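You operate a simulated robot arm through the tools that you are given. There is no shell and no other tool. Be economical: measure what you need, move in short steps, check, and stop when the job is done.

Carry out the task below with a simulated robot arm. There is one attempt and no reset: what you move stays moved.

## Task
Switch the white switch on. Then switch the orange switch on. Then close the grey drawer. Then press the test key two times. Then stack the number puck labelled "105" from the assembly bench top on top of the number puck labelled "246". Then put the ring gauge on the drying rack top away on the top of the grey side table. Then put the sensor from the drying rack top on top of the blue tin there. Then take the bush from the inspection top and leave it on the slab top. Then shut the blue drawer. Then put one of the springs from the inspection top on the slab top. Then open the tag cover. Do these in the order given. Set down upright: sensor.

The check looks at the end state, three seconds after you hand in, the way a careful person would. Anything else that was tipped, shoved, dropped, spilled or broken makes it a failure. A push-on lid holds only when it is set on centred and level and pressed home; a screw cap is set on level and turned clockwise until tight.

## Robot
A 7-joint arm with a two-finger gripper on a trunk, on a base that drives. Base frame: it is fixed to the floor where the robot stands at the start and does not move with it; the origin is under the middle of the robot, x ahead of it, y to its left, z up; the surface under the hand at the start is at about z = 900. Units: mm, degrees, N and s.
With the tool pointing down near the work surface it reaches from about 320 to 800 mm from the robot's upright axis, wherever it stands. Its first joint turns from -166.0 to 166.0 degrees. Places, roughly: blue drawer [200, 700, 700]; blue tin (8x8x8 cm) [0, 3000, 900]; bush (4x4x2 cm) [300, 800, 900]; grey drawer [400, 300, 700]; number puck [-4500, 1000, 750]; orange switch [500, 0, 700]; ring gauge (6x6x2 cm) [-400, 2800, 900]; sensor (5x3x5 cm) [-200, 2900, 900]; slab top (22x22 cm) [640, 60, 960]; spring (3x3x5 cm) [1100, -200, 900]; spring (3x3x8 cm) [1000, -300, 900]; tag cover [-9300, -3000, 900]; test key [-9300, -3100, 900]; top of the grey side table [-7100, -4300, 900]; white switch [500, 0, 800]. Payload 2.45 kg.
Tool frame: the origin (TCP) lies between the finger pads and is the grasp point; the fingertips stand 27 mm ahead of it; z points along the fingers, y is the line along which they close. The gripper opens to 80 mm. The gripper's body begins 54 mm behind the TCP.
Orientation is that of the tool frame in the base frame, as a unit quaternion [x, y, z, w]. With the fingers straight down and closing along the base's y, the tool's x points along the base's -x, its y along +y and its z along -z.

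## Interface
- The arm moves only by the tool arm_command. Its argument "commands" is text: rows parted by semicolons, each of 7 numbers parted by spaces: the gripper command, from -1 (shut) to 1 (fully open), values between in proportion, then the shift along the tool's x, y, z in mm, then the turn, a rotation vector about the tool's x, y, z in degrees. In form: jaw dx dy dz ax ay az; .... A call has 1 to 10 rows; each row shifts and turns the commanded pose from where the row before left it, along the tool's axes as they then stand. Each row takes 0.2 s and may step no farther than 50 mm and 8.6 degrees from the row before; otherwise, or with a gripper value out of range, the whole call is refused. A pose out of reach is approached as far as the arm can. The call stops where the force on the tool passes 40 N (or 10 N more than at its start, if that is more) or the arm is blocked; 0.2 s more then pass. Each finger travels about 153 mm/s and halts on what it meets, pressing with about 43 N; the grip force reading is that of the motor and also rises with nothing between the fingers. The clock runs only during rows and for 0.2 s after the last one: add rows that do not move to give the fingers time. The reply holds the time, the measured pose of the TCP, the force on the tool along the base axes, the opening and the grip force, in the units named above and with some noise, with the torque about the TCP (base axes, N m) and any sound that the robot's microphone picked up, and new pictures: "pictures" is both (left out), scene, wrist or none.
- Cameras (640 x 400 px; columns grow to the right, rows downward): "scene" is now at [37.1, 168.5, 1627.9]; the picture's right is [0.44, -0.90, -0.00], its down [-0.80, -0.39, -0.46] and it looks along [0.42, 0.20, -0.89] (base axes); focal length 296 px, centre (320, 200). "wrist" rides on the gripper at [63, 12, -79] in the tool frame; the picture's right is [-0.19, 0.98, 0.00], its down [-0.72, -0.14, -0.68] and it looks along [-0.67, -0.13, 0.73] (tool axes); focal length 226 px, centre (320, 200). There is no depth. A picture from a camera that has moved, and an enlarged one, comes with that camera's place and axes in the base frame and with its lens.
- move_column(by): slides the trunk up (or, below 0, down) by that many mm; the arm and the scene camera ride with it, the base frame stays. It gives what a move gives, with no picture.
- base_move(legs): drives the robot by 1 to 6 legs, each [ahead, turn to the left] in mm and degrees, along the robot's own axes; the way and the turn of a leg run together, so that a leg with both is an arc; at most 1500 mm and 180 degrees a leg. The arm and the cameras ride along, it lands a little off, and it stops where it bumps. It gives what a move gives, and a new picture of the scene camera.
- aim_head(pan, tilt): turns the head with the scene camera to pan (to the left, within 120 degrees either way) and tilt (down, from -29 to 69), counted from straight ahead of the robot. It gives what a move gives, and a new picture of the scene camera.
- zoom(camera, box): a new picture of the part [left, top, right, bottom] of that camera's present view, enlarged. No time passes.
- close_job(): hands the job in; it is judged then, once.

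Work in short steps. Places have to be worked out from the pictures, the camera data and where the tool is seen: move nearer, look again, correct. Check each grasp and each placing, and mend what went wrong. You have 483 turns and 360 pictures in all, those below and enlarged ones among them. Open the gripper and draw the arm clear of the work before you hand the job in, unless the task says otherwise; then end with one line.

The tools are called as name(argument=value, ...) on one line, values as JSON. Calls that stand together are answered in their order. arm_command: Moves the arm, as the interface text tells. Its arguments: {"type":"object","properties":{"commands":{"type":"string"},"pictures":{"type":"string","enum":["both","scene","wrist","none"]}},"required":["commands"]} The other tools are called the same way: move_column (by) slides the trunk up or down; base_move (legs) drives the base; aim_head (pan, tilt) turns the head that bears the scene camera; zoom (camera, box) takes an enlarged picture of a part of a camera's view; close_job () hands the job in.

At the start:

```text
t: 0.0
eef_pos: [506.1, 44.5, 1207.0]
tcp_rot: [0.0, 1.0, 0.001, 0.0]
ft_force: [0.2, 0.4, -0.7]
wrist_torque: [0.02, 0.0, 0.0]
finger_gap: 80.2
gripper_force: 0.1
trunk travel left (down, up): [-275.0, 265.0]
robot x, y, heading: [2.2, 1.0, 0.3]
head pan, tilt: [25.9, 62.5]
```

scene: 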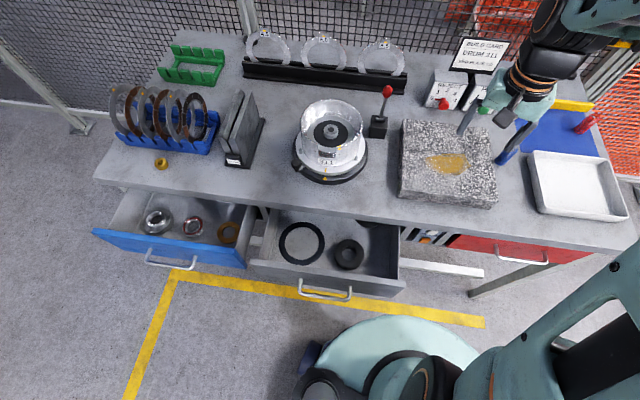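
wrist: 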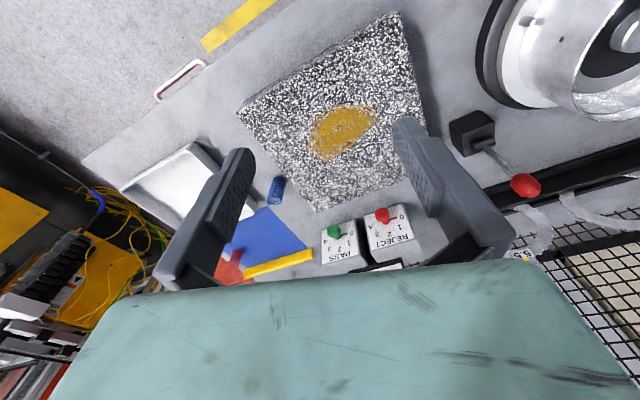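

I see two open drawers (blue, grey) and something under the bench edge near pixel (430,237), likely the switches. I zoom in there.

zoom(camera="scene", box=[380, 210, 500, 285])

aim_head(pan=0, tilt=60)

```text
5.33 times, centred on (440, 248) of scene
camera zoom: at [37.1, 168.5, 1627.9], right [0.44, -0.9, 0.0], down [-0.8, -0.39, -0.46], along [0.42, 0.2, -0.89], focal length 1581 px, centre (-320, -53)
```

zoom: 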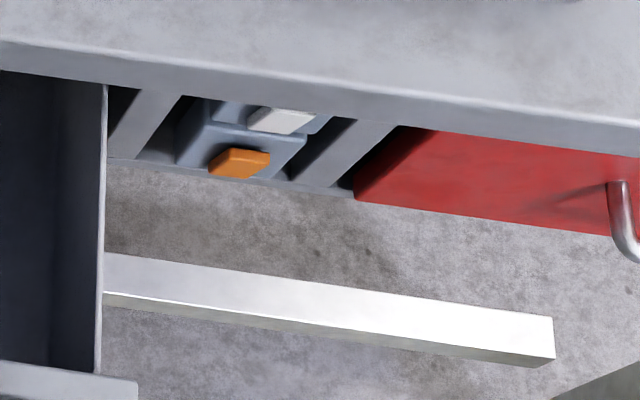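

```text
t: 0.9
eef_pos: [506.1, 44.6, 1208.4]
tcp_rot: [-0.001, 1.0, 0.0, 0.0]
ft_force: [0.0, -0.2, -0.2]
wrist_torque: [-0.02, 0.02, -0.03]
finger_gap: 80.0
gripper_force: 0.1
trunk travel left (down, up): [-275.0, 265.0]
robot x, y, heading: [-0.5, 0.2, 0.1]
head pan, tilt: [0.0, 60.0]
camera scene: at [46.3, 140.7, 1630.7], right [0.0, -1.0, 0.0], down [-0.87, 0.0, -0.5], along [0.5, 0.0, -0.87], focal length 296 px, centre (320, 200)
```

scene: 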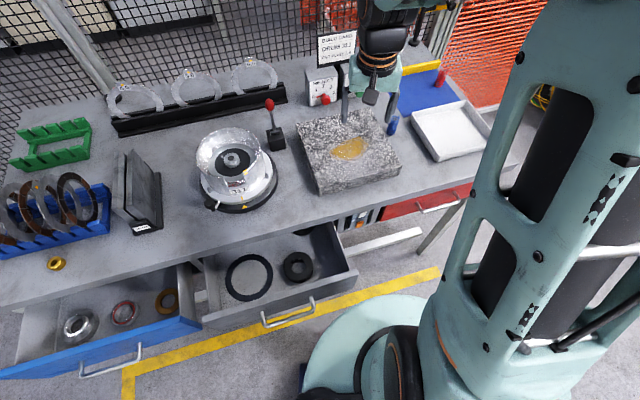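

The bench is yawed about 18° relative to the robot, and the switch box sits under its front edge. Before backing up I look around for free space.

aim_head(pan=115, tilt=25)

aim_head(pan=-115, tilt=25)

```text
t: 2.8
eef_pos: [506.3, 44.4, 1206.5]
tcp_rot: [0.0, 1.0, 0.0, 0.0]
ft_force: [-0.8, 0.1, 1.5]
wrist_torque: [0.03, -0.06, 0.0]
finger_gap: 80.0
gripper_force: 0.0
trunk travel left (down, up): [-275.0, 265.0]
robot x, y, heading: [-2.9, 2.8, 0.0]
head pan, tilt: [115.0, 25.0]
camera scene: at [-59.2, 224.2, 1680.8], right [0.91, 0.42, 0.0], down [0.18, -0.38, -0.91], along [-0.38, 0.82, -0.42], focal length 296 px, centre (320, 200)
```

scene: 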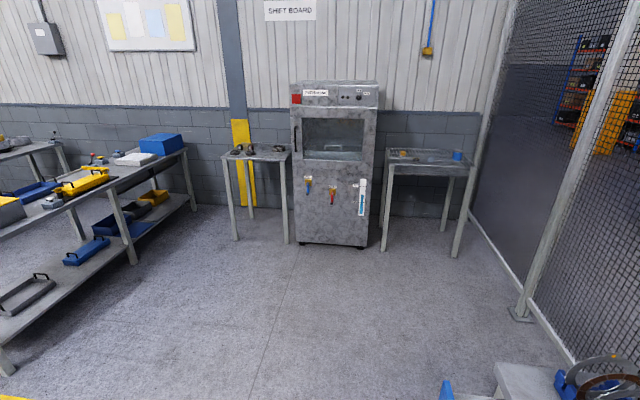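

```text
t: 6.1
eef_pos: [505.8, 42.9, 1208.0]
tcp_rot: [0.0, 1.0, 0.0, 0.0]
ft_force: [-0.1, 0.5, 1.0]
wrist_torque: [-0.01, -0.02, 0.03]
finger_gap: 80.1
gripper_force: 0.0
trunk travel left (down, up): [-275.0, 265.0]
robot x, y, heading: [3.2, -2.0, 0.1]
head pan, tilt: [-115.0, 25.0]
camera scene: at [-59.2, 57.2, 1680.8], right [-0.91, 0.42, 0.0], down [0.18, 0.38, -0.91], along [-0.38, -0.82, -0.42], focal length 296 px, centre (320, 200)
```

scene: 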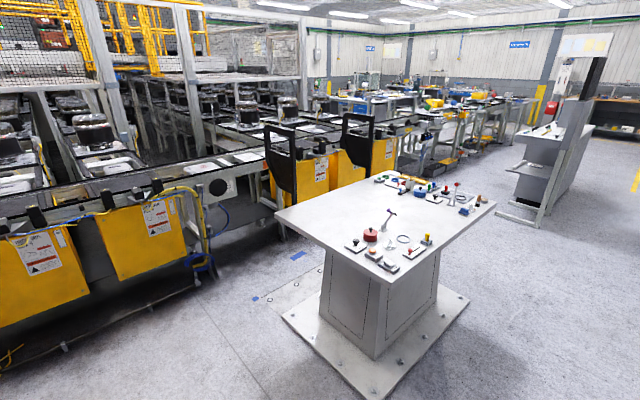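

Space behind is free. I drive to face the bench squarely, about 650 mm from the switch box.

base_move(legs=[[-60, 0], [0, 50], [-200, 0], [0, -32]])

aim_head(pan=0, tilt=55)

```text
t: 12.2
eef_pos: [277.2, 43.2, 1207.9]
tcp_rot: [-0.153, 0.988, -0.001, 0.001]
ft_force: [0.5, -0.3, 0.0]
wrist_torque: [-0.02, 0.02, 0.0]
finger_gap: 79.9
gripper_force: 0.1
trunk travel left (down, up): [-275.0, 265.0]
robot x, y, heading: [-194.0, -151.6, 17.6]
head pan, tilt: [-115.0, 25.0]
camera scene: at [-264.4, -116.1, 1680.8], right [-0.99, 0.13, 0.0], down [0.05, 0.42, -0.91], along [-0.12, -0.9, -0.42], focal length 296 px, centre (320, 200)
```

scene: 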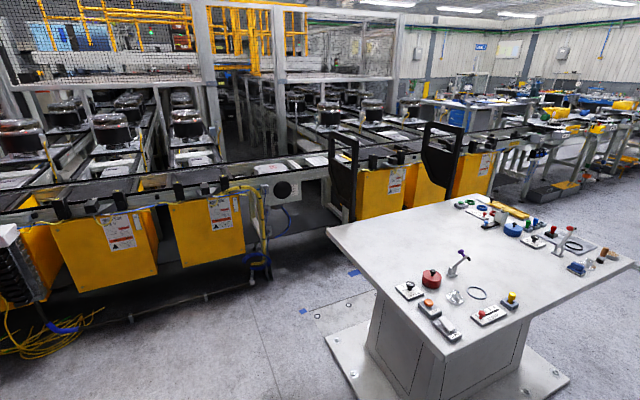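

```text
t: 14.1
eef_pos: [278.0, 43.2, 1206.5]
tcp_rot: [-0.155, 0.988, 0.0, 0.0]
ft_force: [-0.7, 0.1, 0.3]
wrist_torque: [0.01, -0.01, 0.0]
finger_gap: 79.8
gripper_force: 0.1
trunk travel left (down, up): [-275.0, 265.0]
robot x, y, heading: [-190.5, -152.7, 17.4]
head pan, tilt: [0.0, 55.0]
camera scene: at [-183.9, -2.8, 1636.8], right [0.3, -0.95, 0.0], down [-0.78, -0.25, -0.57], along [0.55, 0.17, -0.82], focal length 296 px, centre (320, 200)
```

scene: 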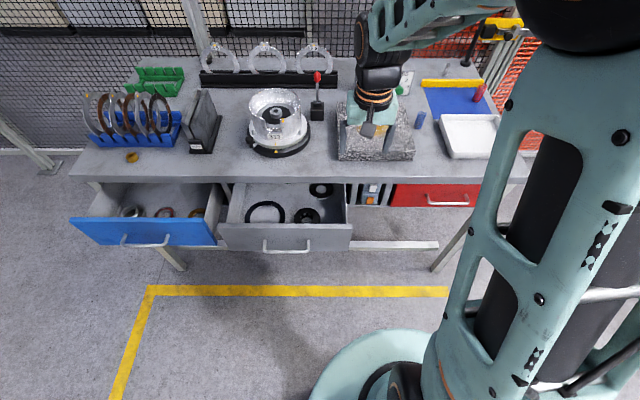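

Squared to the bench (heading 17.5°). Column down while the hand is clear of the bench edge, then shift right and rotate the tool to horizontal.

move_column(by=-270)

arm_command(commands="-1 0 -35 0 0 -8.5 0;-1 0 -35 0 0 -8.5 0;-1 0 0 0 0 -8.5 0;-1 0 0 0 0 -8.5 0;-1 0 0 0 0 -8.5 0;-1 0 0 0 0 -8.5 0;-1 0 0 0 0 -8.5 0;-1 0 0 0 0 -8.5 0;-1 0 0 0 0 -8.5 0;-1 0 0 0 0 -8.5 0")

```text
t: 16.9
eef_pos: [278.2, 42.9, 937.7]
tcp_rot: [-0.154, 0.988, -0.001, 0.0]
ft_force: [0.5, 0.6, 0.4]
wrist_torque: [-0.01, 0.06, 0.02]
finger_gap: 80.1
gripper_force: 0.1
trunk travel left (down, up): [-5.0, 535.0]
robot x, y, heading: [-192.9, -153.9, 17.7]
head pan, tilt: [0.0, 55.0]
```

```text
t: 19.1
eef_pos: [323.8, -17.4, 939.4]
tcp_rot: [-0.114, 0.728, 0.104, 0.668]
ft_force: [0.7, 0.5, 0.6]
wrist_torque: [-0.01, 0.0, 0.0]
finger_gap: 0.0
gripper_force: 30.0
out of reach, approached as far as the arm can: row 8, 9, 10
trunk travel left (down, up): [-5.0, 535.0]
robot x, y, heading: [-187.5, -153.7, 17.6]
head pan, tilt: [0.0, 55.0]
camera scene: at [-184.3, -2.9, 1366.7], right [0.3, -0.95, 0.0], down [-0.78, -0.25, -0.57], along [0.55, 0.17, -0.82], focal length 296 px, centre (320, 200)
camera wrist: at [241.3, -30.7, 883.8], right [-0.28, 0.94, 0.19], down [-0.54, -0.32, 0.77], along [0.79, 0.11, 0.6], focal length 226 px, centre (320, 200)
```

scene: 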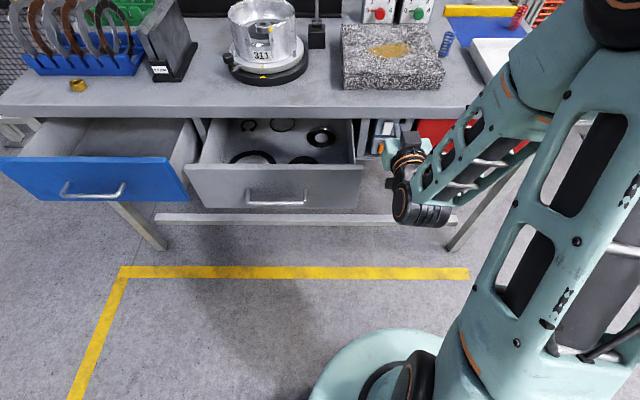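
wrist: 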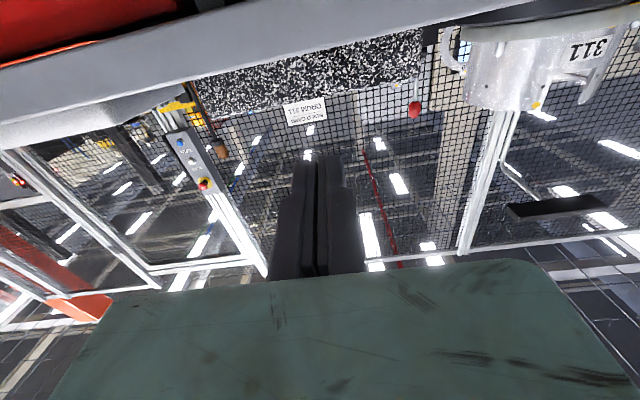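

Tool is nearly horizontal. I zoom the scene view to locate the switch panel now that the camera is lower.

zoom(camera="scene", box=[340, 105, 440, 167])

arm_command(commands="-1 40 0 -10 0 0 0;-1 40 0 -10 0 0 0;-1 40 0 0 0 -4 0;-1 20 0 0 0 0 0")

```text
6.40 times, centred on (390, 136) of scene
camera zoom: at [-184.3, -2.9, 1366.7], right [0.3, -0.95, 0.0], down [-0.78, -0.25, -0.57], along [0.55, 0.17, -0.82], focal length 1898 px, centre (-128, 610)
```

zoom: 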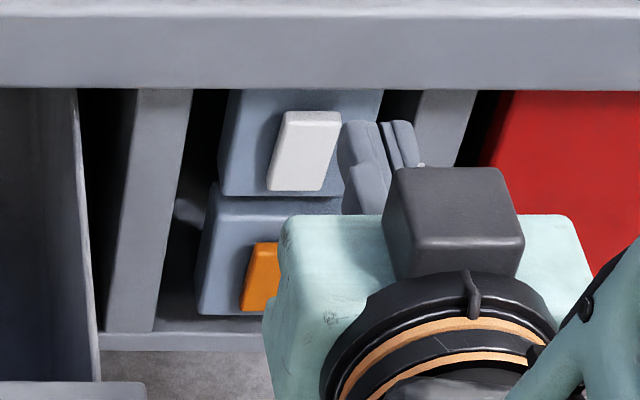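

```text
t: 20.1
eef_pos: [302.5, -23.7, 800.4]
tcp_rot: [-0.11, 0.705, 0.108, 0.693]
ft_force: [0.3, -1.1, 0.1]
wrist_torque: [0.0, 0.0, 0.0]
finger_gap: 0.3
gripper_force: 29.9
out of reach, approached as far as the arm can: row 1
trunk travel left (down, up): [-5.0, 535.0]
robot x, y, heading: [-189.7, -153.6, 17.8]
head pan, tilt: [0.0, 55.0]
camera scene: at [-183.8, -2.9, 1366.8], right [0.3, -0.95, 0.0], down [-0.78, -0.25, -0.57], along [0.55, 0.17, -0.82], focal length 296 px, centre (320, 200)
camera wrist: at [223.9, -35.9, 738.8], right [-0.29, 0.94, 0.19], down [-0.59, -0.34, 0.73], along [0.75, 0.1, 0.66], focal length 226 px, centre (320, 200)
```

scene: 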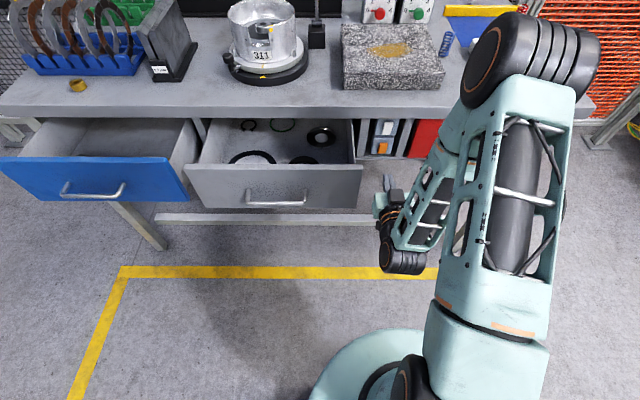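
wrist: 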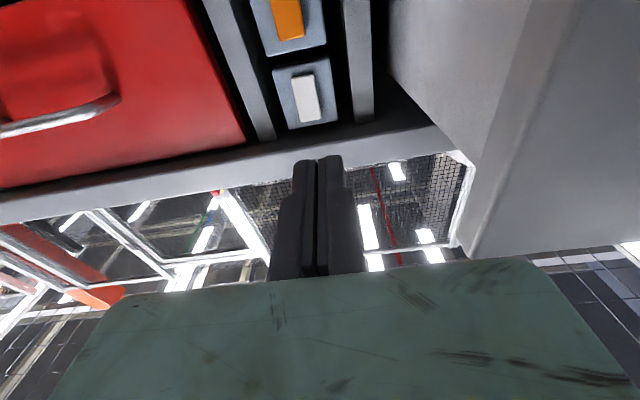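

Both switches are visible in the wrist view. I zoom in both cameras to tell the type and current state.

zoom(camera="wrist", box=[240, 0, 368, 130])

zoom(camera="scene", box=[355, 110, 419, 160])

```text
3.08 times, centred on (304, 65) of wrist
camera zoom: at [223.9, -35.9, 738.8], right [-0.29, 0.94, 0.19], down [-0.59, -0.34, 0.73], along [0.75, 0.1, 0.66], focal length 696 px, centre (369, 615)
```

zoom: 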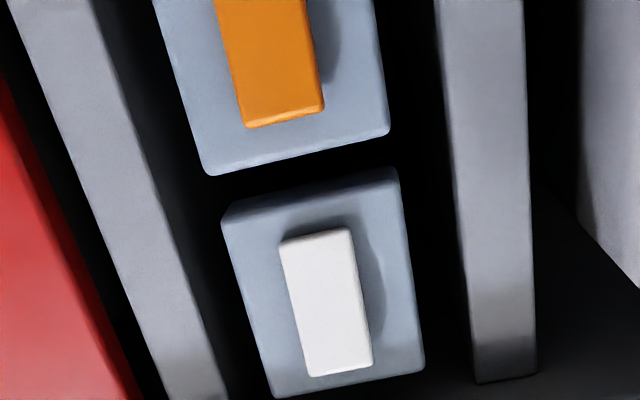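

```text
8.00 times, centred on (387, 135) of scene
camera zoom: at [-183.8, -2.9, 1366.8], right [0.3, -0.95, 0.0], down [-0.78, -0.25, -0.57], along [0.55, 0.17, -0.82], focal length 2372 px, centre (-216, 720)
```

zoom: 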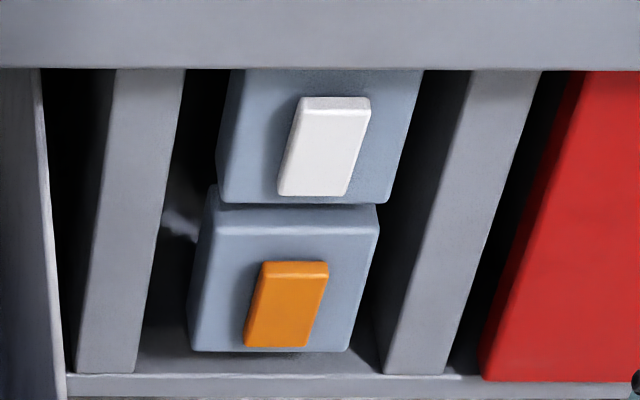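

They're rockers; triangulation puts white at about (471,10,815) and orange at (467,10,748), tops seemingly protruding (off). I line up with the white rocker's upper half and approach.

arm_command(commands="-1 -25 -19 0 0 0 0;-1 0 0 40 0 0 0;-1 0 0 40 0 0 0;-1 0 0 30 0 0 0")

zoom(camera="scene", box=[355, 110, 419, 160])

```text
t: 21.1
eef_pos: [415.7, -12.5, 822.3]
tcp_rot: [-0.109, 0.705, 0.107, 0.693]
ft_force: [0.6, 0.5, 0.3]
wrist_torque: [0.01, -0.01, 0.0]
finger_gap: 0.0
gripper_force: 29.8
trunk travel left (down, up): [-5.0, 535.0]
robot x, y, heading: [-194.5, -153.3, 17.5]
head pan, tilt: [0.0, 55.0]
camera scene: at [-183.9, -2.8, 1366.7], right [0.3, -0.95, 0.0], down [-0.78, -0.25, -0.57], along [0.55, 0.17, -0.82], focal length 296 px, centre (320, 200)
camera wrist: at [334.9, -23.3, 760.5], right [-0.29, 0.94, 0.19], down [-0.59, -0.34, 0.73], along [0.75, 0.1, 0.66], focal length 226 px, centre (320, 200)
```

scene: 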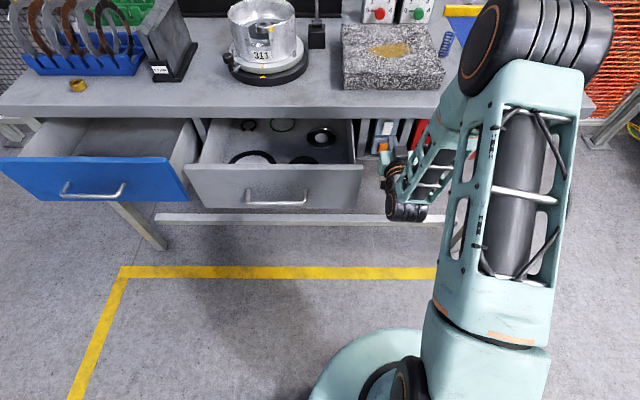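
wrist: 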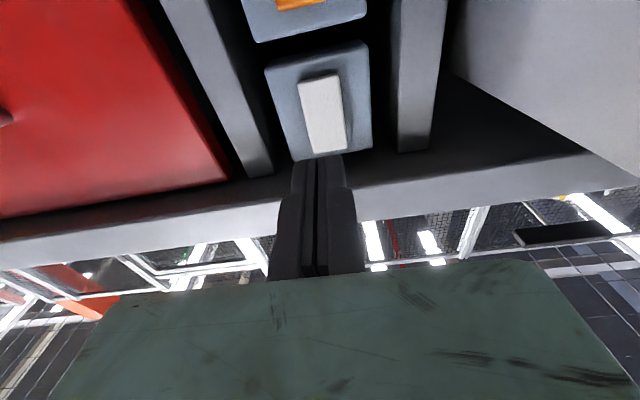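

```text
8.00 times, centred on (387, 135) of scene
camera zoom: at [-183.9, -2.8, 1366.7], right [0.3, -0.95, 0.0], down [-0.78, -0.25, -0.57], along [0.55, 0.17, -0.82], focal length 2372 px, centre (-216, 720)
```

zoom: 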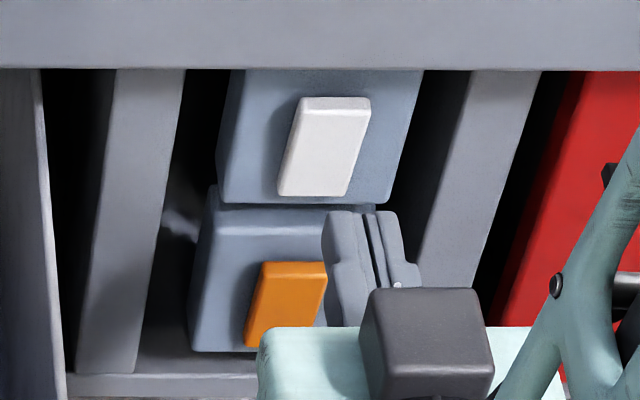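

zoom(camera="wrist", box=[250, 30, 390, 190])

```text
2.50 times, centred on (320, 110) of wrist
camera zoom: at [334.9, -23.3, 760.5], right [-0.29, 0.94, 0.19], down [-0.59, -0.34, 0.73], along [0.75, 0.1, 0.66], focal length 565 px, centre (320, 425)
```

zoom: 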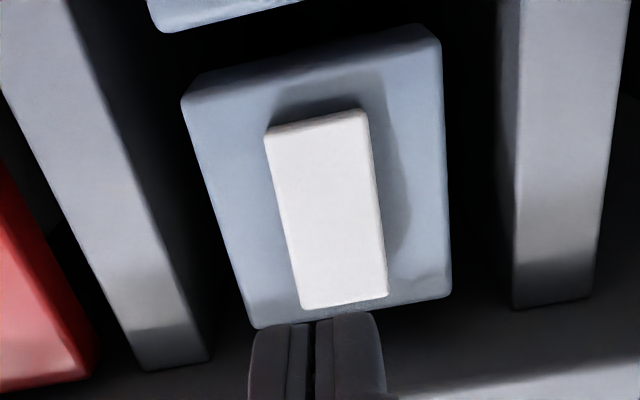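

zoom(camera="wrist", box=[300, 120, 370, 164])

zoom(camera="scene", box=[374, 118, 404, 137])

```text
9.09 times, centred on (335, 142) of wrist
camera zoom: at [334.9, -23.3, 760.5], right [-0.29, 0.94, 0.19], down [-0.59, -0.34, 0.73], along [0.75, 0.1, 0.66], focal length 2055 px, centre (184, 727)
```

zoom: 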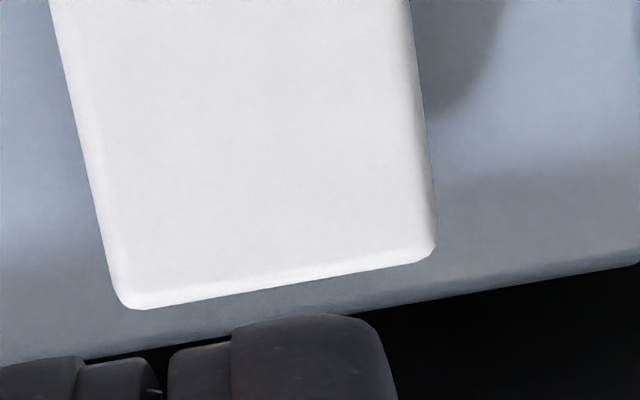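

```text
16.00 times, centred on (389, 128) of scene
camera zoom: at [-183.9, -2.8, 1366.7], right [0.3, -0.95, 0.0], down [-0.78, -0.25, -0.57], along [0.55, 0.17, -0.82], focal length 4744 px, centre (-784, 1360)
```

zoom: 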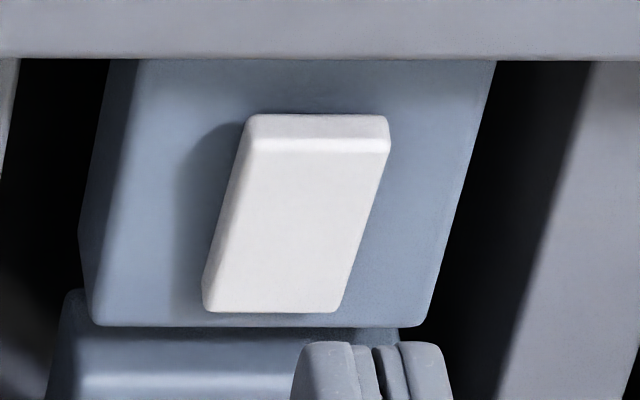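

The rocker's top end protrudes (edge slope versus plate), spanning z≈795–839. I aim at z≈830 and press forward in small steps.

arm_command(commands="-1 -9 4 0 0 0 0;-1 0 0 15 0 0 0;-1 0 0 8 0 0 0;-1 0 0 4 0 0 0;-1 0 0 4 0 0 0;-1 0 0 4 0 0 0;-1 0 0 3 0 0 0", pictures="wrist")

zoom(camera="scene", box=[374, 118, 404, 137])

```text
t: 22.6
eef_pos: [449.8, 5.5, 831.0]
tcp_rot: [-0.109, 0.705, 0.107, 0.693]
ft_force: [0.1, -0.1, 0.0]
wrist_torque: [-0.01, -0.02, -0.04]
finger_gap: 0.0
gripper_force: 29.5
trunk travel left (down, up): [-5.0, 535.0]
robot x, y, heading: [-187.5, -154.0, 17.6]
head pan, tilt: [0.0, 55.0]
camera wrist: at [370.3, -6.9, 769.3], right [-0.29, 0.94, 0.19], down [-0.59, -0.34, 0.73], along [0.75, 0.1, 0.66], focal length 226 px, centre (320, 200)
```

wrist: 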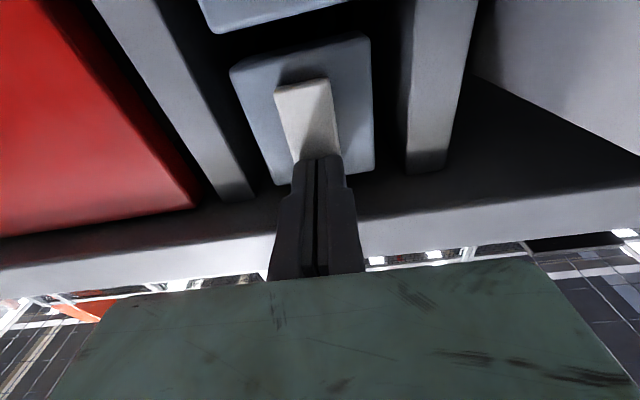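

```text
16.00 times, centred on (389, 128) of scene
camera zoom: at [-183.9, -2.9, 1366.8], right [0.3, -0.95, 0.0], down [-0.78, -0.25, -0.57], along [0.55, 0.17, -0.82], focal length 4744 px, centre (-784, 1360)
```

zoom: 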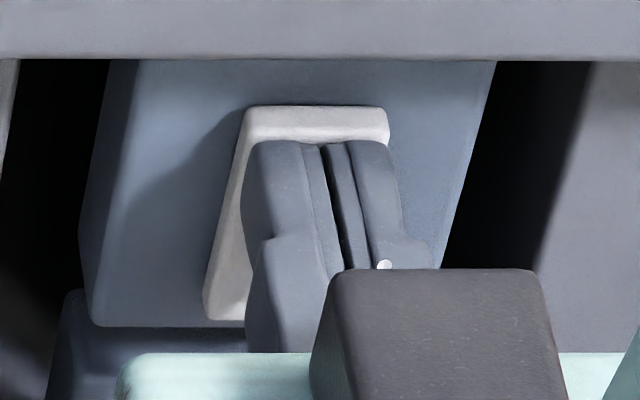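

The rocker is turning (top edge moved in, bottom out) with little force. I continue pressing until it seats.

arm_command(commands="-1 0 0 3 0 0 0;-1 0 0 3 0 0 0;-1 0 0 3 0 0 0;-1 0 0 3 0 0 0", pictures="none")

zoom(camera="scene", box=[374, 118, 404, 137])

```text
t: 23.4
eef_pos: [450.3, 4.2, 831.5]
tcp_rot: [-0.11, 0.706, 0.108, 0.691]
ft_force: [-25.5, -7.3, 12.1]
wrist_torque: [0.05, 0.09, 0.0]
finger_gap: 6.0
gripper_force: 30.1
trunk travel left (down, up): [-5.0, 535.0]
robot x, y, heading: [-186.7, -153.6, 17.7]
head pan, tilt: [0.0, 55.0]
heard: click
stopped in row 3: the force on the tool passed its limit at 46 N (the readings are from after the stop); the commanded pose is now the measured one
```

```text
16.00 times, centred on (389, 128) of scene
camera zoom: at [-186.9, -3.7, 1367.1], right [0.3, -0.95, 0.0], down [-0.78, -0.25, -0.58], along [0.55, 0.17, -0.82], focal length 4744 px, centre (-784, 1360)
```

zoom: 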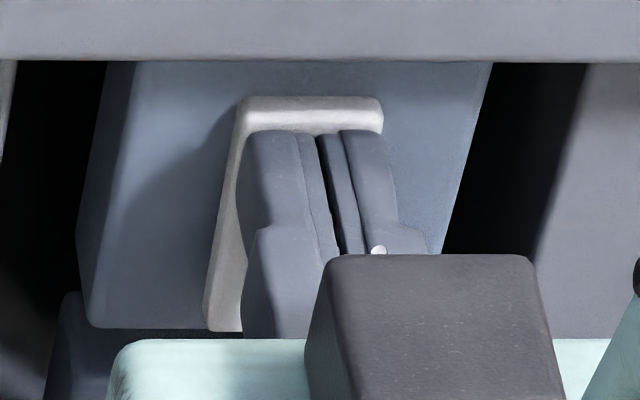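

Click heard, rocker flipped. Retract 60 mm, lower to the orange rocker's upper half, and look.

arm_command(commands="-1 0 0 -40 0 0 0;-1 0 0 -20 0 0 0;-1 40 0 0 0 0 0;-1 27 0 0 0 0 0", pictures="wrist")

zoom(camera="scene", box=[364, 114, 414, 152])

```text
t: 24.4
eef_pos: [395.9, -11.8, 765.6]
tcp_rot: [-0.11, 0.707, 0.107, 0.69]
ft_force: [0.4, -0.2, -0.1]
wrist_torque: [-0.02, 0.0, -0.02]
finger_gap: 0.0
gripper_force: 29.4
trunk travel left (down, up): [-5.0, 535.0]
robot x, y, heading: [-190.5, -149.2, 17.6]
head pan, tilt: [0.0, 55.0]
camera wrist: at [316.1, -22.4, 703.7], right [-0.29, 0.94, 0.19], down [-0.59, -0.34, 0.73], along [0.75, 0.1, 0.65], focal length 226 px, centre (320, 200)
```

wrist: 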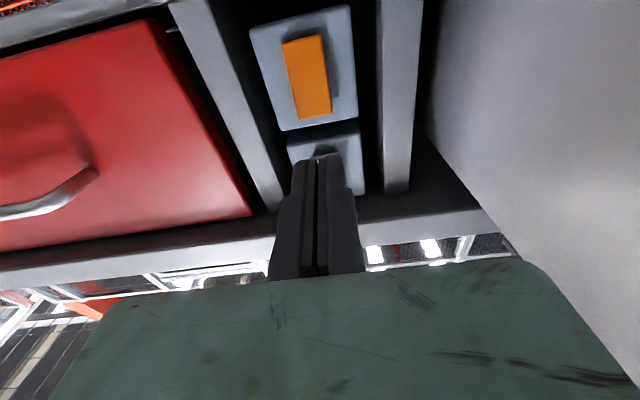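

```text
10.53 times, centred on (389, 133) of scene
camera zoom: at [-184.2, -2.9, 1366.7], right [0.3, -0.95, 0.0], down [-0.78, -0.25, -0.57], along [0.55, 0.17, -0.82], focal length 3121 px, centre (-406, 905)
```

zoom: 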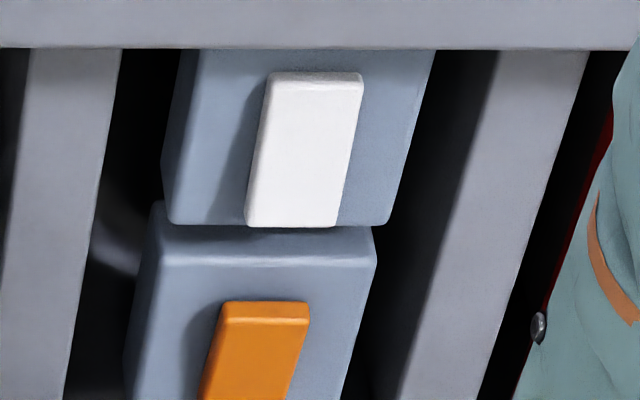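

White shows flipped. Orange rocker spans z≈719–762, so I press at z≈754.

arm_command(commands="-1 11 0 0 0 0 0;-1 0 0 30 0 0 0;-1 0 0 12 0 0 0;-1 0 0 5 0 0 0;-1 0 0 4 0 0 0;-1 0 0 3 0 0 0;-1 0 0 3 0 0 0;-1 0 0 3 0 0 0;-1 0 0 3 0 0 0;-1 0 0 3 0 0 0", pictures="wrist")

```text
t: 26.4
eef_pos: [451.3, 5.1, 752.5]
tcp_rot: [-0.111, 0.707, 0.108, 0.691]
ft_force: [-25.7, -7.6, 16.5]
wrist_torque: [-0.09, -0.02, -0.07]
finger_gap: 6.1
gripper_force: 29.8
trunk travel left (down, up): [-5.0, 535.0]
robot x, y, heading: [-189.6, -152.6, 17.6]
head pan, tilt: [0.0, 55.0]
heard: click
stopped in row 10: the force on the tool passed its limit at 47 N (the readings are from after the stop); the commanded pose is now the measured one
camera wrist: at [371.3, -5.7, 691.0], right [-0.29, 0.94, 0.19], down [-0.59, -0.34, 0.73], along [0.75, 0.1, 0.65], focal length 226 px, centre (320, 200)
```

wrist: 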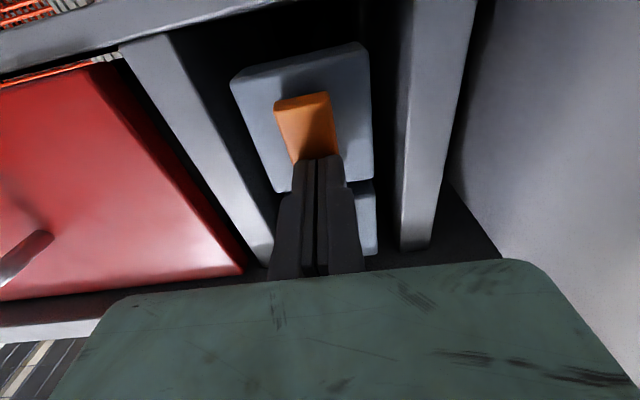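

Both switches clicked. Next the grey drawer: front panel at u≈289 (top z≈846), centre about 155 mm left along the bench. I retract, raise to z≈815 and shift left.

arm_command(commands="-1 0 0 -45 0 0 0;-1 0 0 -45 0 0 0;-1 0 0 -45 0 0 0;-1 0 0 -45 0 0 0;-1 -30 0 -35 0 0 0;-1 -35 0 -20 0 0 0", pictures="scene")

zoom(camera="scene", box=[364, 114, 414, 162])

```text
t: 27.8
eef_pos: [271.1, -58.6, 790.2]
tcp_rot: [-0.11, 0.707, 0.107, 0.69]
ft_force: [0.2, 1.0, 0.0]
wrist_torque: [-0.02, 0.02, -0.02]
finger_gap: 0.0
gripper_force: 29.6
out of reach, approached as far as the arm can: row 5, 6
trunk travel left (down, up): [-5.0, 535.0]
robot x, y, heading: [-189.9, -154.9, 17.6]
head pan, tilt: [0.0, 55.0]
camera scene: at [-183.6, -2.6, 1366.8], right [0.3, -0.95, 0.0], down [-0.78, -0.25, -0.57], along [0.55, 0.17, -0.82], focal length 296 px, centre (320, 200)
```

scene: 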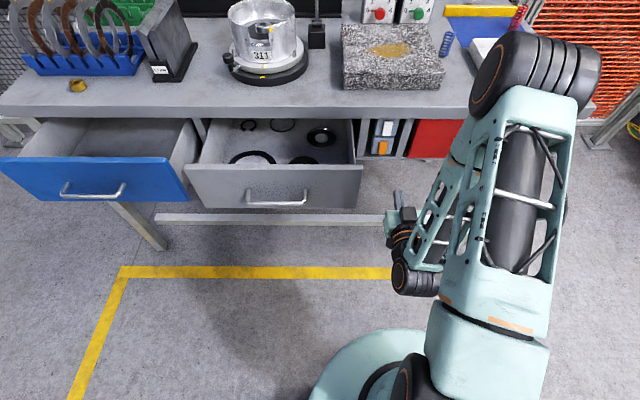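

```text
8.33 times, centred on (389, 138) of scene
camera zoom: at [-183.6, -2.6, 1366.8], right [0.3, -0.95, 0.0], down [-0.78, -0.25, -0.57], along [0.55, 0.17, -0.82], focal length 2471 px, centre (-255, 717)
```

zoom: 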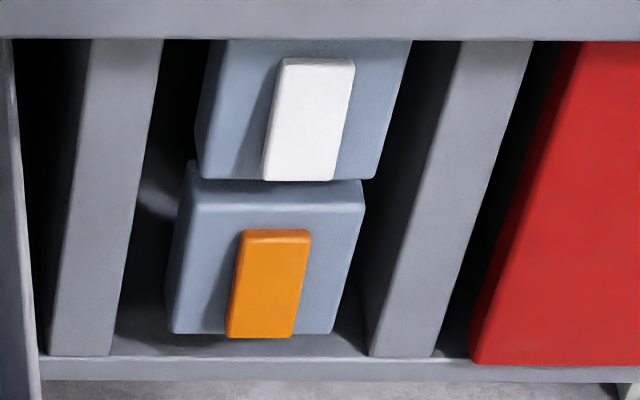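

Both rockers look flipped. The arm can't retract further, so I back the base 110 mm, then move the hand left in front of the drawer.

base_move(legs=[[-110, 0]])

arm_command(commands="-1 -20 45 0 0 0 0;-1 0 48 0 0 0 0;-1 0 48 0 0 0 0;-1 0 48 0 0 0 0;-1 0 48 0 0 0 0;-1 0 48 0 0 0 0")

```text
t: 28.9
eef_pos: [167.2, -91.6, 790.8]
tcp_rot: [-0.111, 0.708, 0.108, 0.69]
ft_force: [-0.1, 0.5, 0.1]
wrist_torque: [-0.02, -0.02, 0.01]
finger_gap: 0.5
gripper_force: 30.0
trunk travel left (down, up): [-5.0, 535.0]
robot x, y, heading: [-297.5, -185.3, 17.8]
head pan, tilt: [0.0, 55.0]
camera scene: at [-287.2, -35.6, 1366.8], right [0.3, -0.95, 0.0], down [-0.78, -0.25, -0.57], along [0.55, 0.17, -0.82], focal length 296 px, centre (320, 200)
```

scene: 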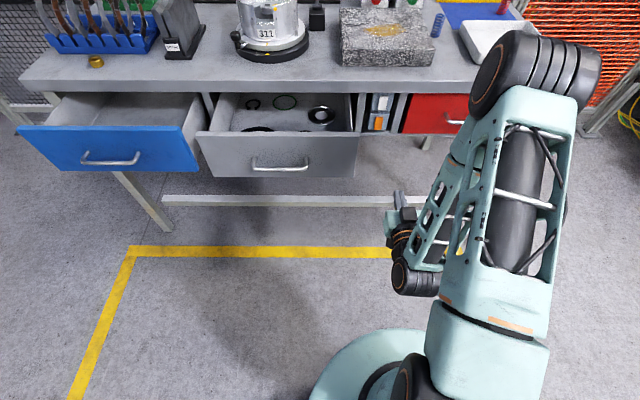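

```text
t: 30.4
eef_pos: [93.0, 184.2, 800.5]
tcp_rot: [-0.111, 0.708, 0.108, 0.689]
ft_force: [0.4, -0.8, -0.5]
wrist_torque: [-0.02, -0.02, 0.0]
finger_gap: 0.0
gripper_force: 30.1
out of reach, approached as far as the arm can: row 1
trunk travel left (down, up): [-5.0, 535.0]
robot x, y, heading: [-293.1, -185.7, 17.8]
head pan, tilt: [0.0, 55.0]
camera scene: at [-287.3, -36.1, 1366.8], right [0.3, -0.95, 0.0], down [-0.78, -0.25, -0.57], along [0.55, 0.17, -0.82], focal length 296 px, centre (320, 200)
camera wrist: at [13.9, 172.2, 739.6], right [-0.29, 0.94, 0.19], down [-0.59, -0.34, 0.74], along [0.75, 0.1, 0.65], focal length 226 px, centre (320, 200)
```

scene: 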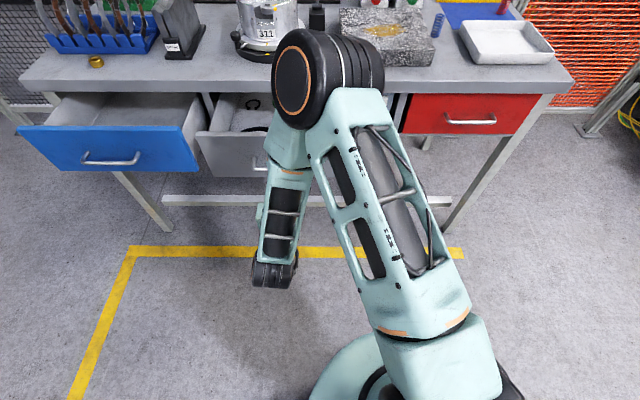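
wrist: 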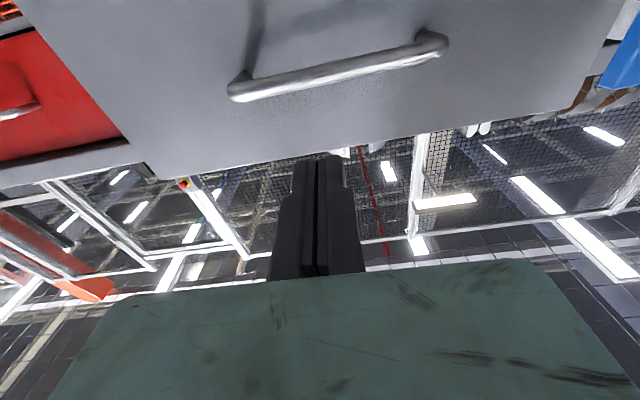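

Hand is in front of the drawer, just above the handle. I push forward at z≈812 in steps.

arm_command(commands="-1 -12 3 0 0 0 0;-1 0 0 40 0 0 0;-1 0 0 40 0 0 0;-1 0 0 25 0 0 0;-1 0 0 15 0 0 0;-1 0 0 15 0 0 0;-1 0 0 15 0 0 0;-1 0 0 15 0 0 0;-1 0 0 15 0 0 0")

```text
t: 32.4
eef_pos: [262.5, 241.9, 809.3]
tcp_rot: [-0.111, 0.708, 0.108, 0.689]
ft_force: [-0.8, 0.6, 0.1]
wrist_torque: [0.02, -0.01, 0.0]
finger_gap: 0.0
gripper_force: 30.2
trunk travel left (down, up): [-5.0, 535.0]
robot x, y, heading: [-293.3, -186.0, 17.6]
head pan, tilt: [0.0, 55.0]
camera scene: at [-287.5, -35.5, 1366.7], right [0.3, -0.95, 0.0], down [-0.78, -0.25, -0.57], along [0.55, 0.17, -0.82], focal length 296 px, centre (320, 200)
camera wrist: at [182.3, 230.0, 748.0], right [-0.29, 0.94, 0.19], down [-0.59, -0.34, 0.74], along [0.75, 0.1, 0.65], focal length 226 px, centre (320, 200)
```

scene: 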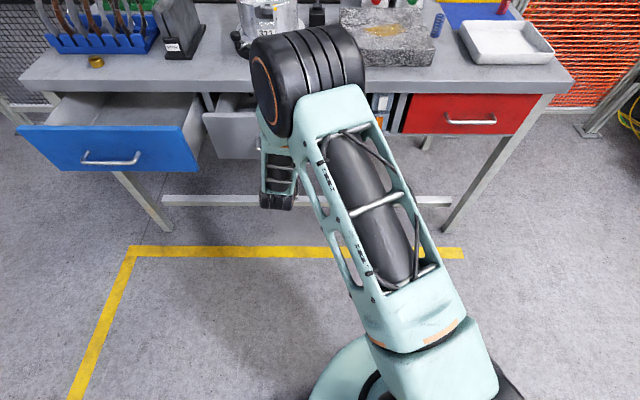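
wrist: 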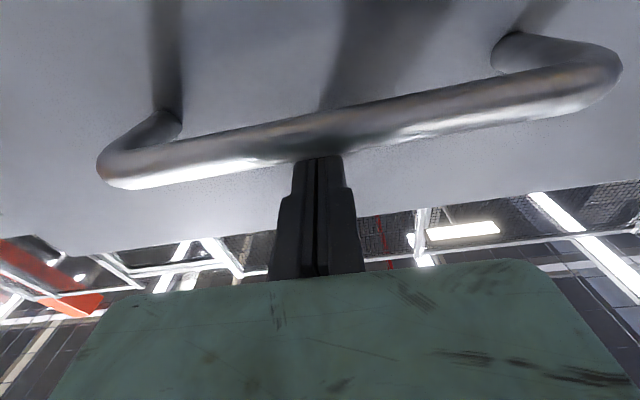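

The drawer is moving in. I keep pushing until it meets resistance.

arm_command(commands="-1 0 0 15 0 0 0;-1 0 0 15 0 0 0;-1 0 0 15 0 0 0;-1 0 0 15 0 0 0;-1 0 0 10 0 0 0;-1 0 0 8 0 0 0;-1 0 0 6 0 0 0;-1 0 0 6 0 0 0;-1 0 0 5 0 0 0;-1 0 0 5 0 0 0", pictures="scene")

```text
t: 34.5
eef_pos: [357.4, 271.2, 806.9]
tcp_rot: [-0.11, 0.708, 0.108, 0.689]
ft_force: [0.3, 0.0, -0.7]
wrist_torque: [0.02, 0.0, -0.03]
finger_gap: 0.0
gripper_force: 30.2
trunk travel left (down, up): [-5.0, 535.0]
robot x, y, heading: [-293.6, -185.1, 17.6]
head pan, tilt: [0.0, 55.0]
camera scene: at [-287.5, -35.5, 1366.7], right [0.3, -0.95, 0.0], down [-0.78, -0.25, -0.57], along [0.55, 0.17, -0.82], focal length 296 px, centre (320, 200)
```

scene: 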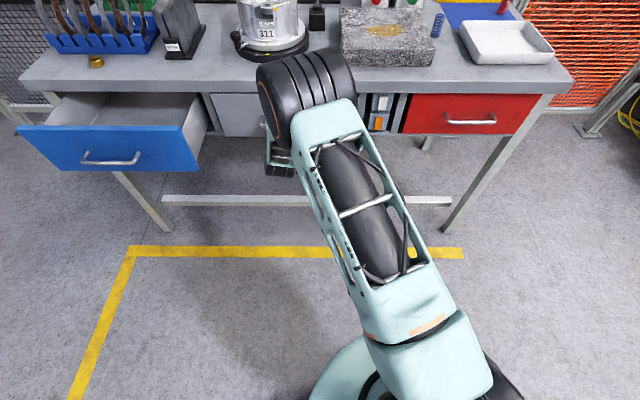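

Nearly flush. A few more small steps until firm contact.

arm_command(commands="-1 0 0 4 0 0 0;-1 0 0 4 0 0 0;-1 0 0 4 0 0 0;-1 0 0 4 0 0 0;-1 0 0 4 0 0 0;-1 0 0 4 0 0 0;-1 0 0 4 0 0 0;-1 0 0 4 0 0 0;-1 0 0 4 0 0 0;-1 0 0 4 0 0 0", pictures="wrist")

```text
t: 36.0
eef_pos: [375.6, 278.7, 805.8]
tcp_rot: [-0.11, 0.708, 0.108, 0.689]
ft_force: [-21.7, -12.2, 9.3]
wrist_torque: [0.09, -0.33, -0.17]
finger_gap: 6.1
gripper_force: 29.9
trunk travel left (down, up): [-5.0, 535.0]
robot x, y, heading: [-294.6, -184.4, 17.4]
head pan, tilt: [0.0, 55.0]
stopped in row 7: the force on the tool passed its limit at 48 N (the readings are from after the stop); the commanded pose is now the measured one
camera wrist: at [295.4, 266.2, 744.9], right [-0.29, 0.94, 0.19], down [-0.59, -0.34, 0.74], along [0.75, 0.1, 0.65], focal length 226 px, centre (320, 200)
```

wrist: 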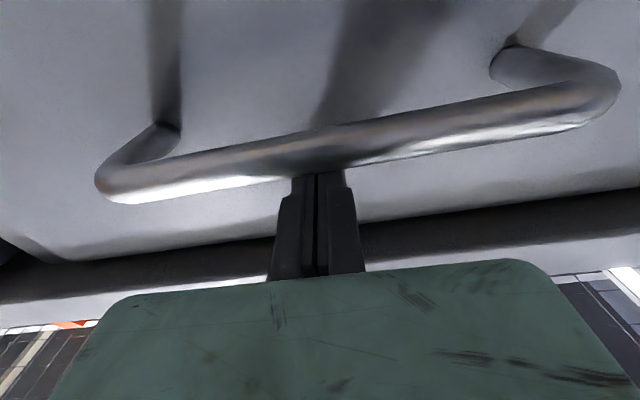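

Firm stop at 48 N: the drawer is home. I retract and check the view.

arm_command(commands="-1 0 0 -45 0 0 0;-1 0 0 -45 0 0 0;-1 0 0 -45 0 0 0;-1 0 0 -45 0 0 0;-1 0 0 -45 0 0 0;-1 0 -45 -20 0 0 0;-1 0 -45 0 0 0 0;-1 0 -45 0 0 0 0;-1 0 -45 0 0 0 0", pictures="none")

base_move(legs=[[-250, 0]])

```text
t: 38.0
eef_pos: [199.3, 31.7, 809.1]
tcp_rot: [-0.11, 0.709, 0.107, 0.689]
ft_force: [-0.9, 0.0, 0.1]
wrist_torque: [0.0, -0.04, -0.03]
finger_gap: 0.0
gripper_force: 29.8
trunk travel left (down, up): [-5.0, 535.0]
robot x, y, heading: [-295.6, -183.2, 17.6]
head pan, tilt: [0.0, 55.0]
```

```text
t: 39.8
eef_pos: [-41.1, -43.6, 810.8]
tcp_rot: [-0.112, 0.709, 0.108, 0.688]
ft_force: [0.0, 0.8, -1.0]
wrist_torque: [0.0, -0.02, 0.02]
finger_gap: 0.0
gripper_force: 29.6
trunk travel left (down, up): [-5.0, 535.0]
robot x, y, heading: [-537.0, -264.1, 17.5]
head pan, tilt: [0.0, 55.0]
camera scene: at [-528.1, -112.1, 1366.8], right [0.3, -0.95, 0.0], down [-0.78, -0.25, -0.57], along [0.55, 0.17, -0.82], focal length 296 px, centre (320, 200)
```

scene: 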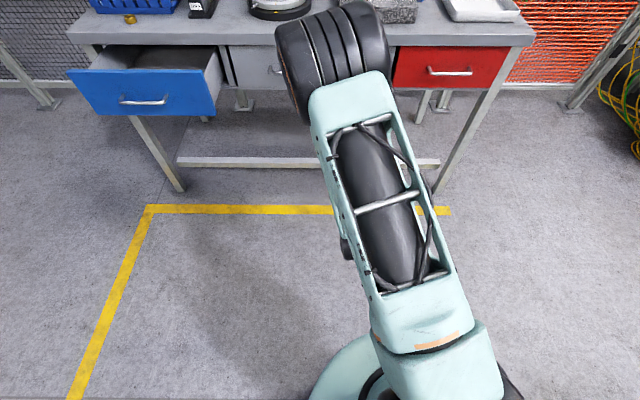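

Grey drawer closed. Now I raise the column and put the tool down again for travel.

move_column(by=270)

arm_command(commands="0 0 0 0 0 8.5 0;0 0 0 0 0 8.5 0;0 0 0 0 0 8.5 0;0 0 0 0 0 8.5 0;0 0 0 0 0 8.5 0;0 0 0 0 0 8.5 0;0 0 0 0 0 8.5 0;0 0 0 0 0 8.5 0;0 0 0 0 0 8.5 0;0 0 0 0 0 8.5 0", pictures="none")

base_move(legs=[[0, 170]])

aim_head(pan=0, tilt=10)

```text
t: 42.6
eef_pos: [-40.8, -43.0, 1079.2]
tcp_rot: [-0.112, 0.709, 0.109, 0.688]
ft_force: [0.1, 0.7, -0.4]
wrist_torque: [0.01, 0.01, 0.0]
finger_gap: 0.0
gripper_force: 30.3
trunk travel left (down, up): [-275.0, 265.0]
robot x, y, heading: [-532.7, -261.1, 17.9]
head pan, tilt: [0.0, 55.0]
```

```text
t: 44.8
eef_pos: [-41.1, -43.0, 1078.3]
tcp_rot: [-0.155, 0.987, 0.005, 0.028]
ft_force: [0.1, -0.2, -0.3]
wrist_torque: [0.0, 0.0, 0.01]
finger_gap: 40.1
gripper_force: 0.1
trunk travel left (down, up): [-275.0, 265.0]
robot x, y, heading: [-535.2, -261.5, 17.6]
head pan, tilt: [0.0, 55.0]
```

```text
t: 52.3
eef_pos: [-1061.1, -382.7, 1078.9]
tcp_rot: [0.998, 0.061, -0.028, 0.001]
ft_force: [-0.1, -0.2, 0.2]
wrist_torque: [-0.02, -0.02, 0.01]
finger_gap: 40.1
gripper_force: 0.0
trunk travel left (down, up): [-275.0, 265.0]
robot x, y, heading: [-533.9, -265.3, -173.2]
head pan, tilt: [0.0, 55.0]
camera scene: at [-571.7, -406.2, 1636.8], right [-0.12, 0.99, 0.0], down [0.81, 0.1, -0.57], along [-0.57, -0.07, -0.82], focal length 296 px, centre (320, 200)
```

scene: 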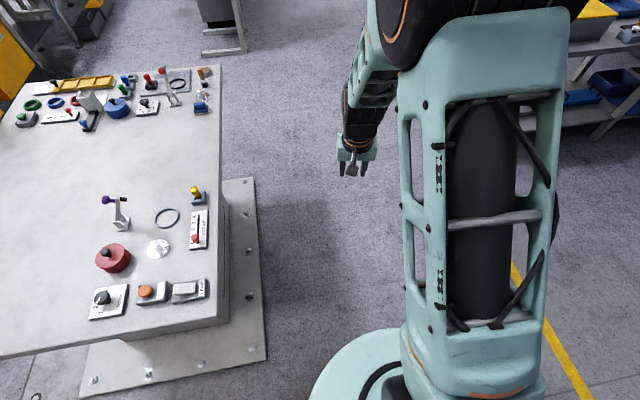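

```text
t: 53.4
eef_pos: [-1061.5, -383.1, 1079.3]
tcp_rot: [0.998, 0.06, -0.029, 0.001]
ft_force: [-0.1, 0.1, -0.6]
wrist_torque: [0.03, -0.02, -0.01]
finger_gap: 40.0
gripper_force: 0.0
trunk travel left (down, up): [-275.0, 265.0]
robot x, y, heading: [-538.2, -261.6, -173.5]
head pan, tilt: [0.0, 10.0]
camera scene: at [-592.5, -408.6, 1705.1], right [-0.12, 0.99, 0.0], down [0.17, 0.02, -0.98], along [-0.98, -0.12, -0.17], focal length 296 px, centre (320, 200)
```

scene: 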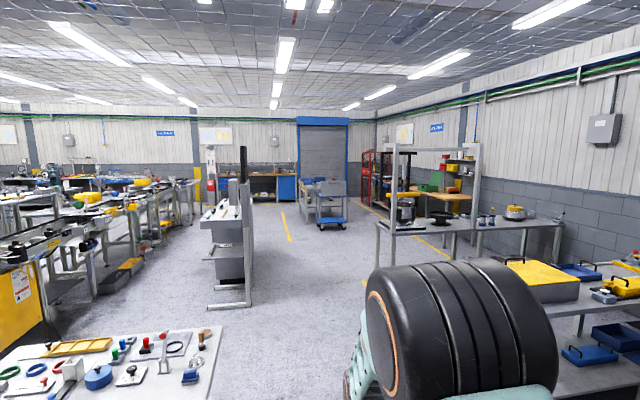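

I see the corridor: console left at about (-3500,-1800), assembly bench corner right at about (-4060,-120), a cart at about (-6900,-1000). I drive along heading -171°.

base_move(legs=[[0, 2.5], [1500, 0], [1500, 0]])

```text
t: 68.3
eef_pos: [-4032.9, -908.3, 1078.0]
tcp_rot: [0.996, 0.079, -0.029, 0.002]
ft_force: [0.3, 1.4, -0.8]
wrist_torque: [0.0, -0.02, -0.02]
finger_gap: 40.0
gripper_force: 0.0
trunk travel left (down, up): [-275.0, 265.0]
robot x, y, heading: [-3509.8, -772.2, -170.9]
head pan, tilt: [0.0, 10.0]
camera scene: at [-3563.2, -916.0, 1705.1], right [-0.16, 0.99, 0.0], down [0.17, 0.03, -0.98], along [-0.97, -0.15, -0.17], focal length 296 px, centre (320, 200)
```

scene: 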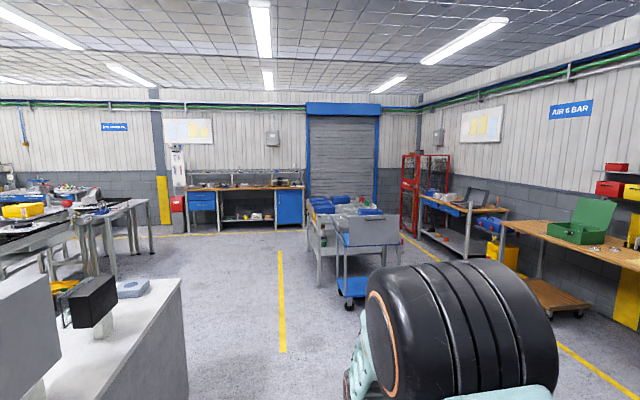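

The test-key bench is the brown-topped one on the far wall at (245,190). I continue around the console's end toward it.

base_move(legs=[[700, 0], [0, 17.4], [1500, 0], [1500, 0]])

```text
t: 87.5
eef_pos: [-7433.3, -2435.7, 1079.5]
tcp_rot: [0.975, 0.219, -0.029, 0.007]
ft_force: [0.4, 0.3, -0.5]
wrist_torque: [0.0, -0.01, 0.01]
finger_gap: 40.0
gripper_force: 0.1
trunk travel left (down, up): [-275.0, 265.0]
robot x, y, heading: [-6967.3, -2150.9, -154.8]
head pan, tilt: [0.0, 10.0]
camera scene: at [-6979.8, -2311.0, 1705.1], right [-0.43, 0.91, 0.0], down [0.16, 0.07, -0.98], along [-0.89, -0.42, -0.17], focal length 296 px, centre (320, 200)
```

scene: 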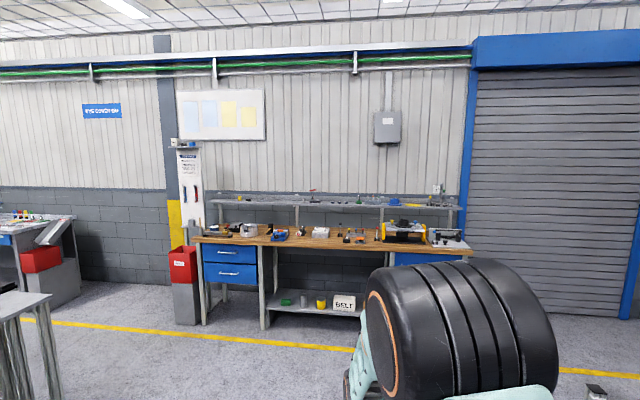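

zoom(camera="scene", box=[190, 180, 480, 270])

```text
2.21 times, centred on (335, 225) of scene
camera zoom: at [-6979.8, -2311.0, 1705.1], right [-0.43, 0.91, 0.0], down [0.16, 0.07, -0.98], along [-0.89, -0.42, -0.17], focal length 654 px, centre (287, 145)
```

zoom: 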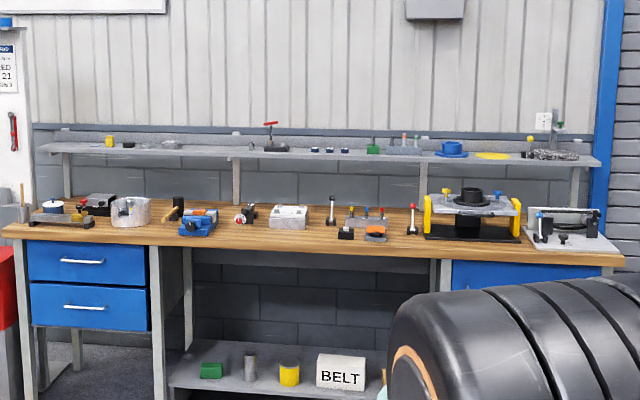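

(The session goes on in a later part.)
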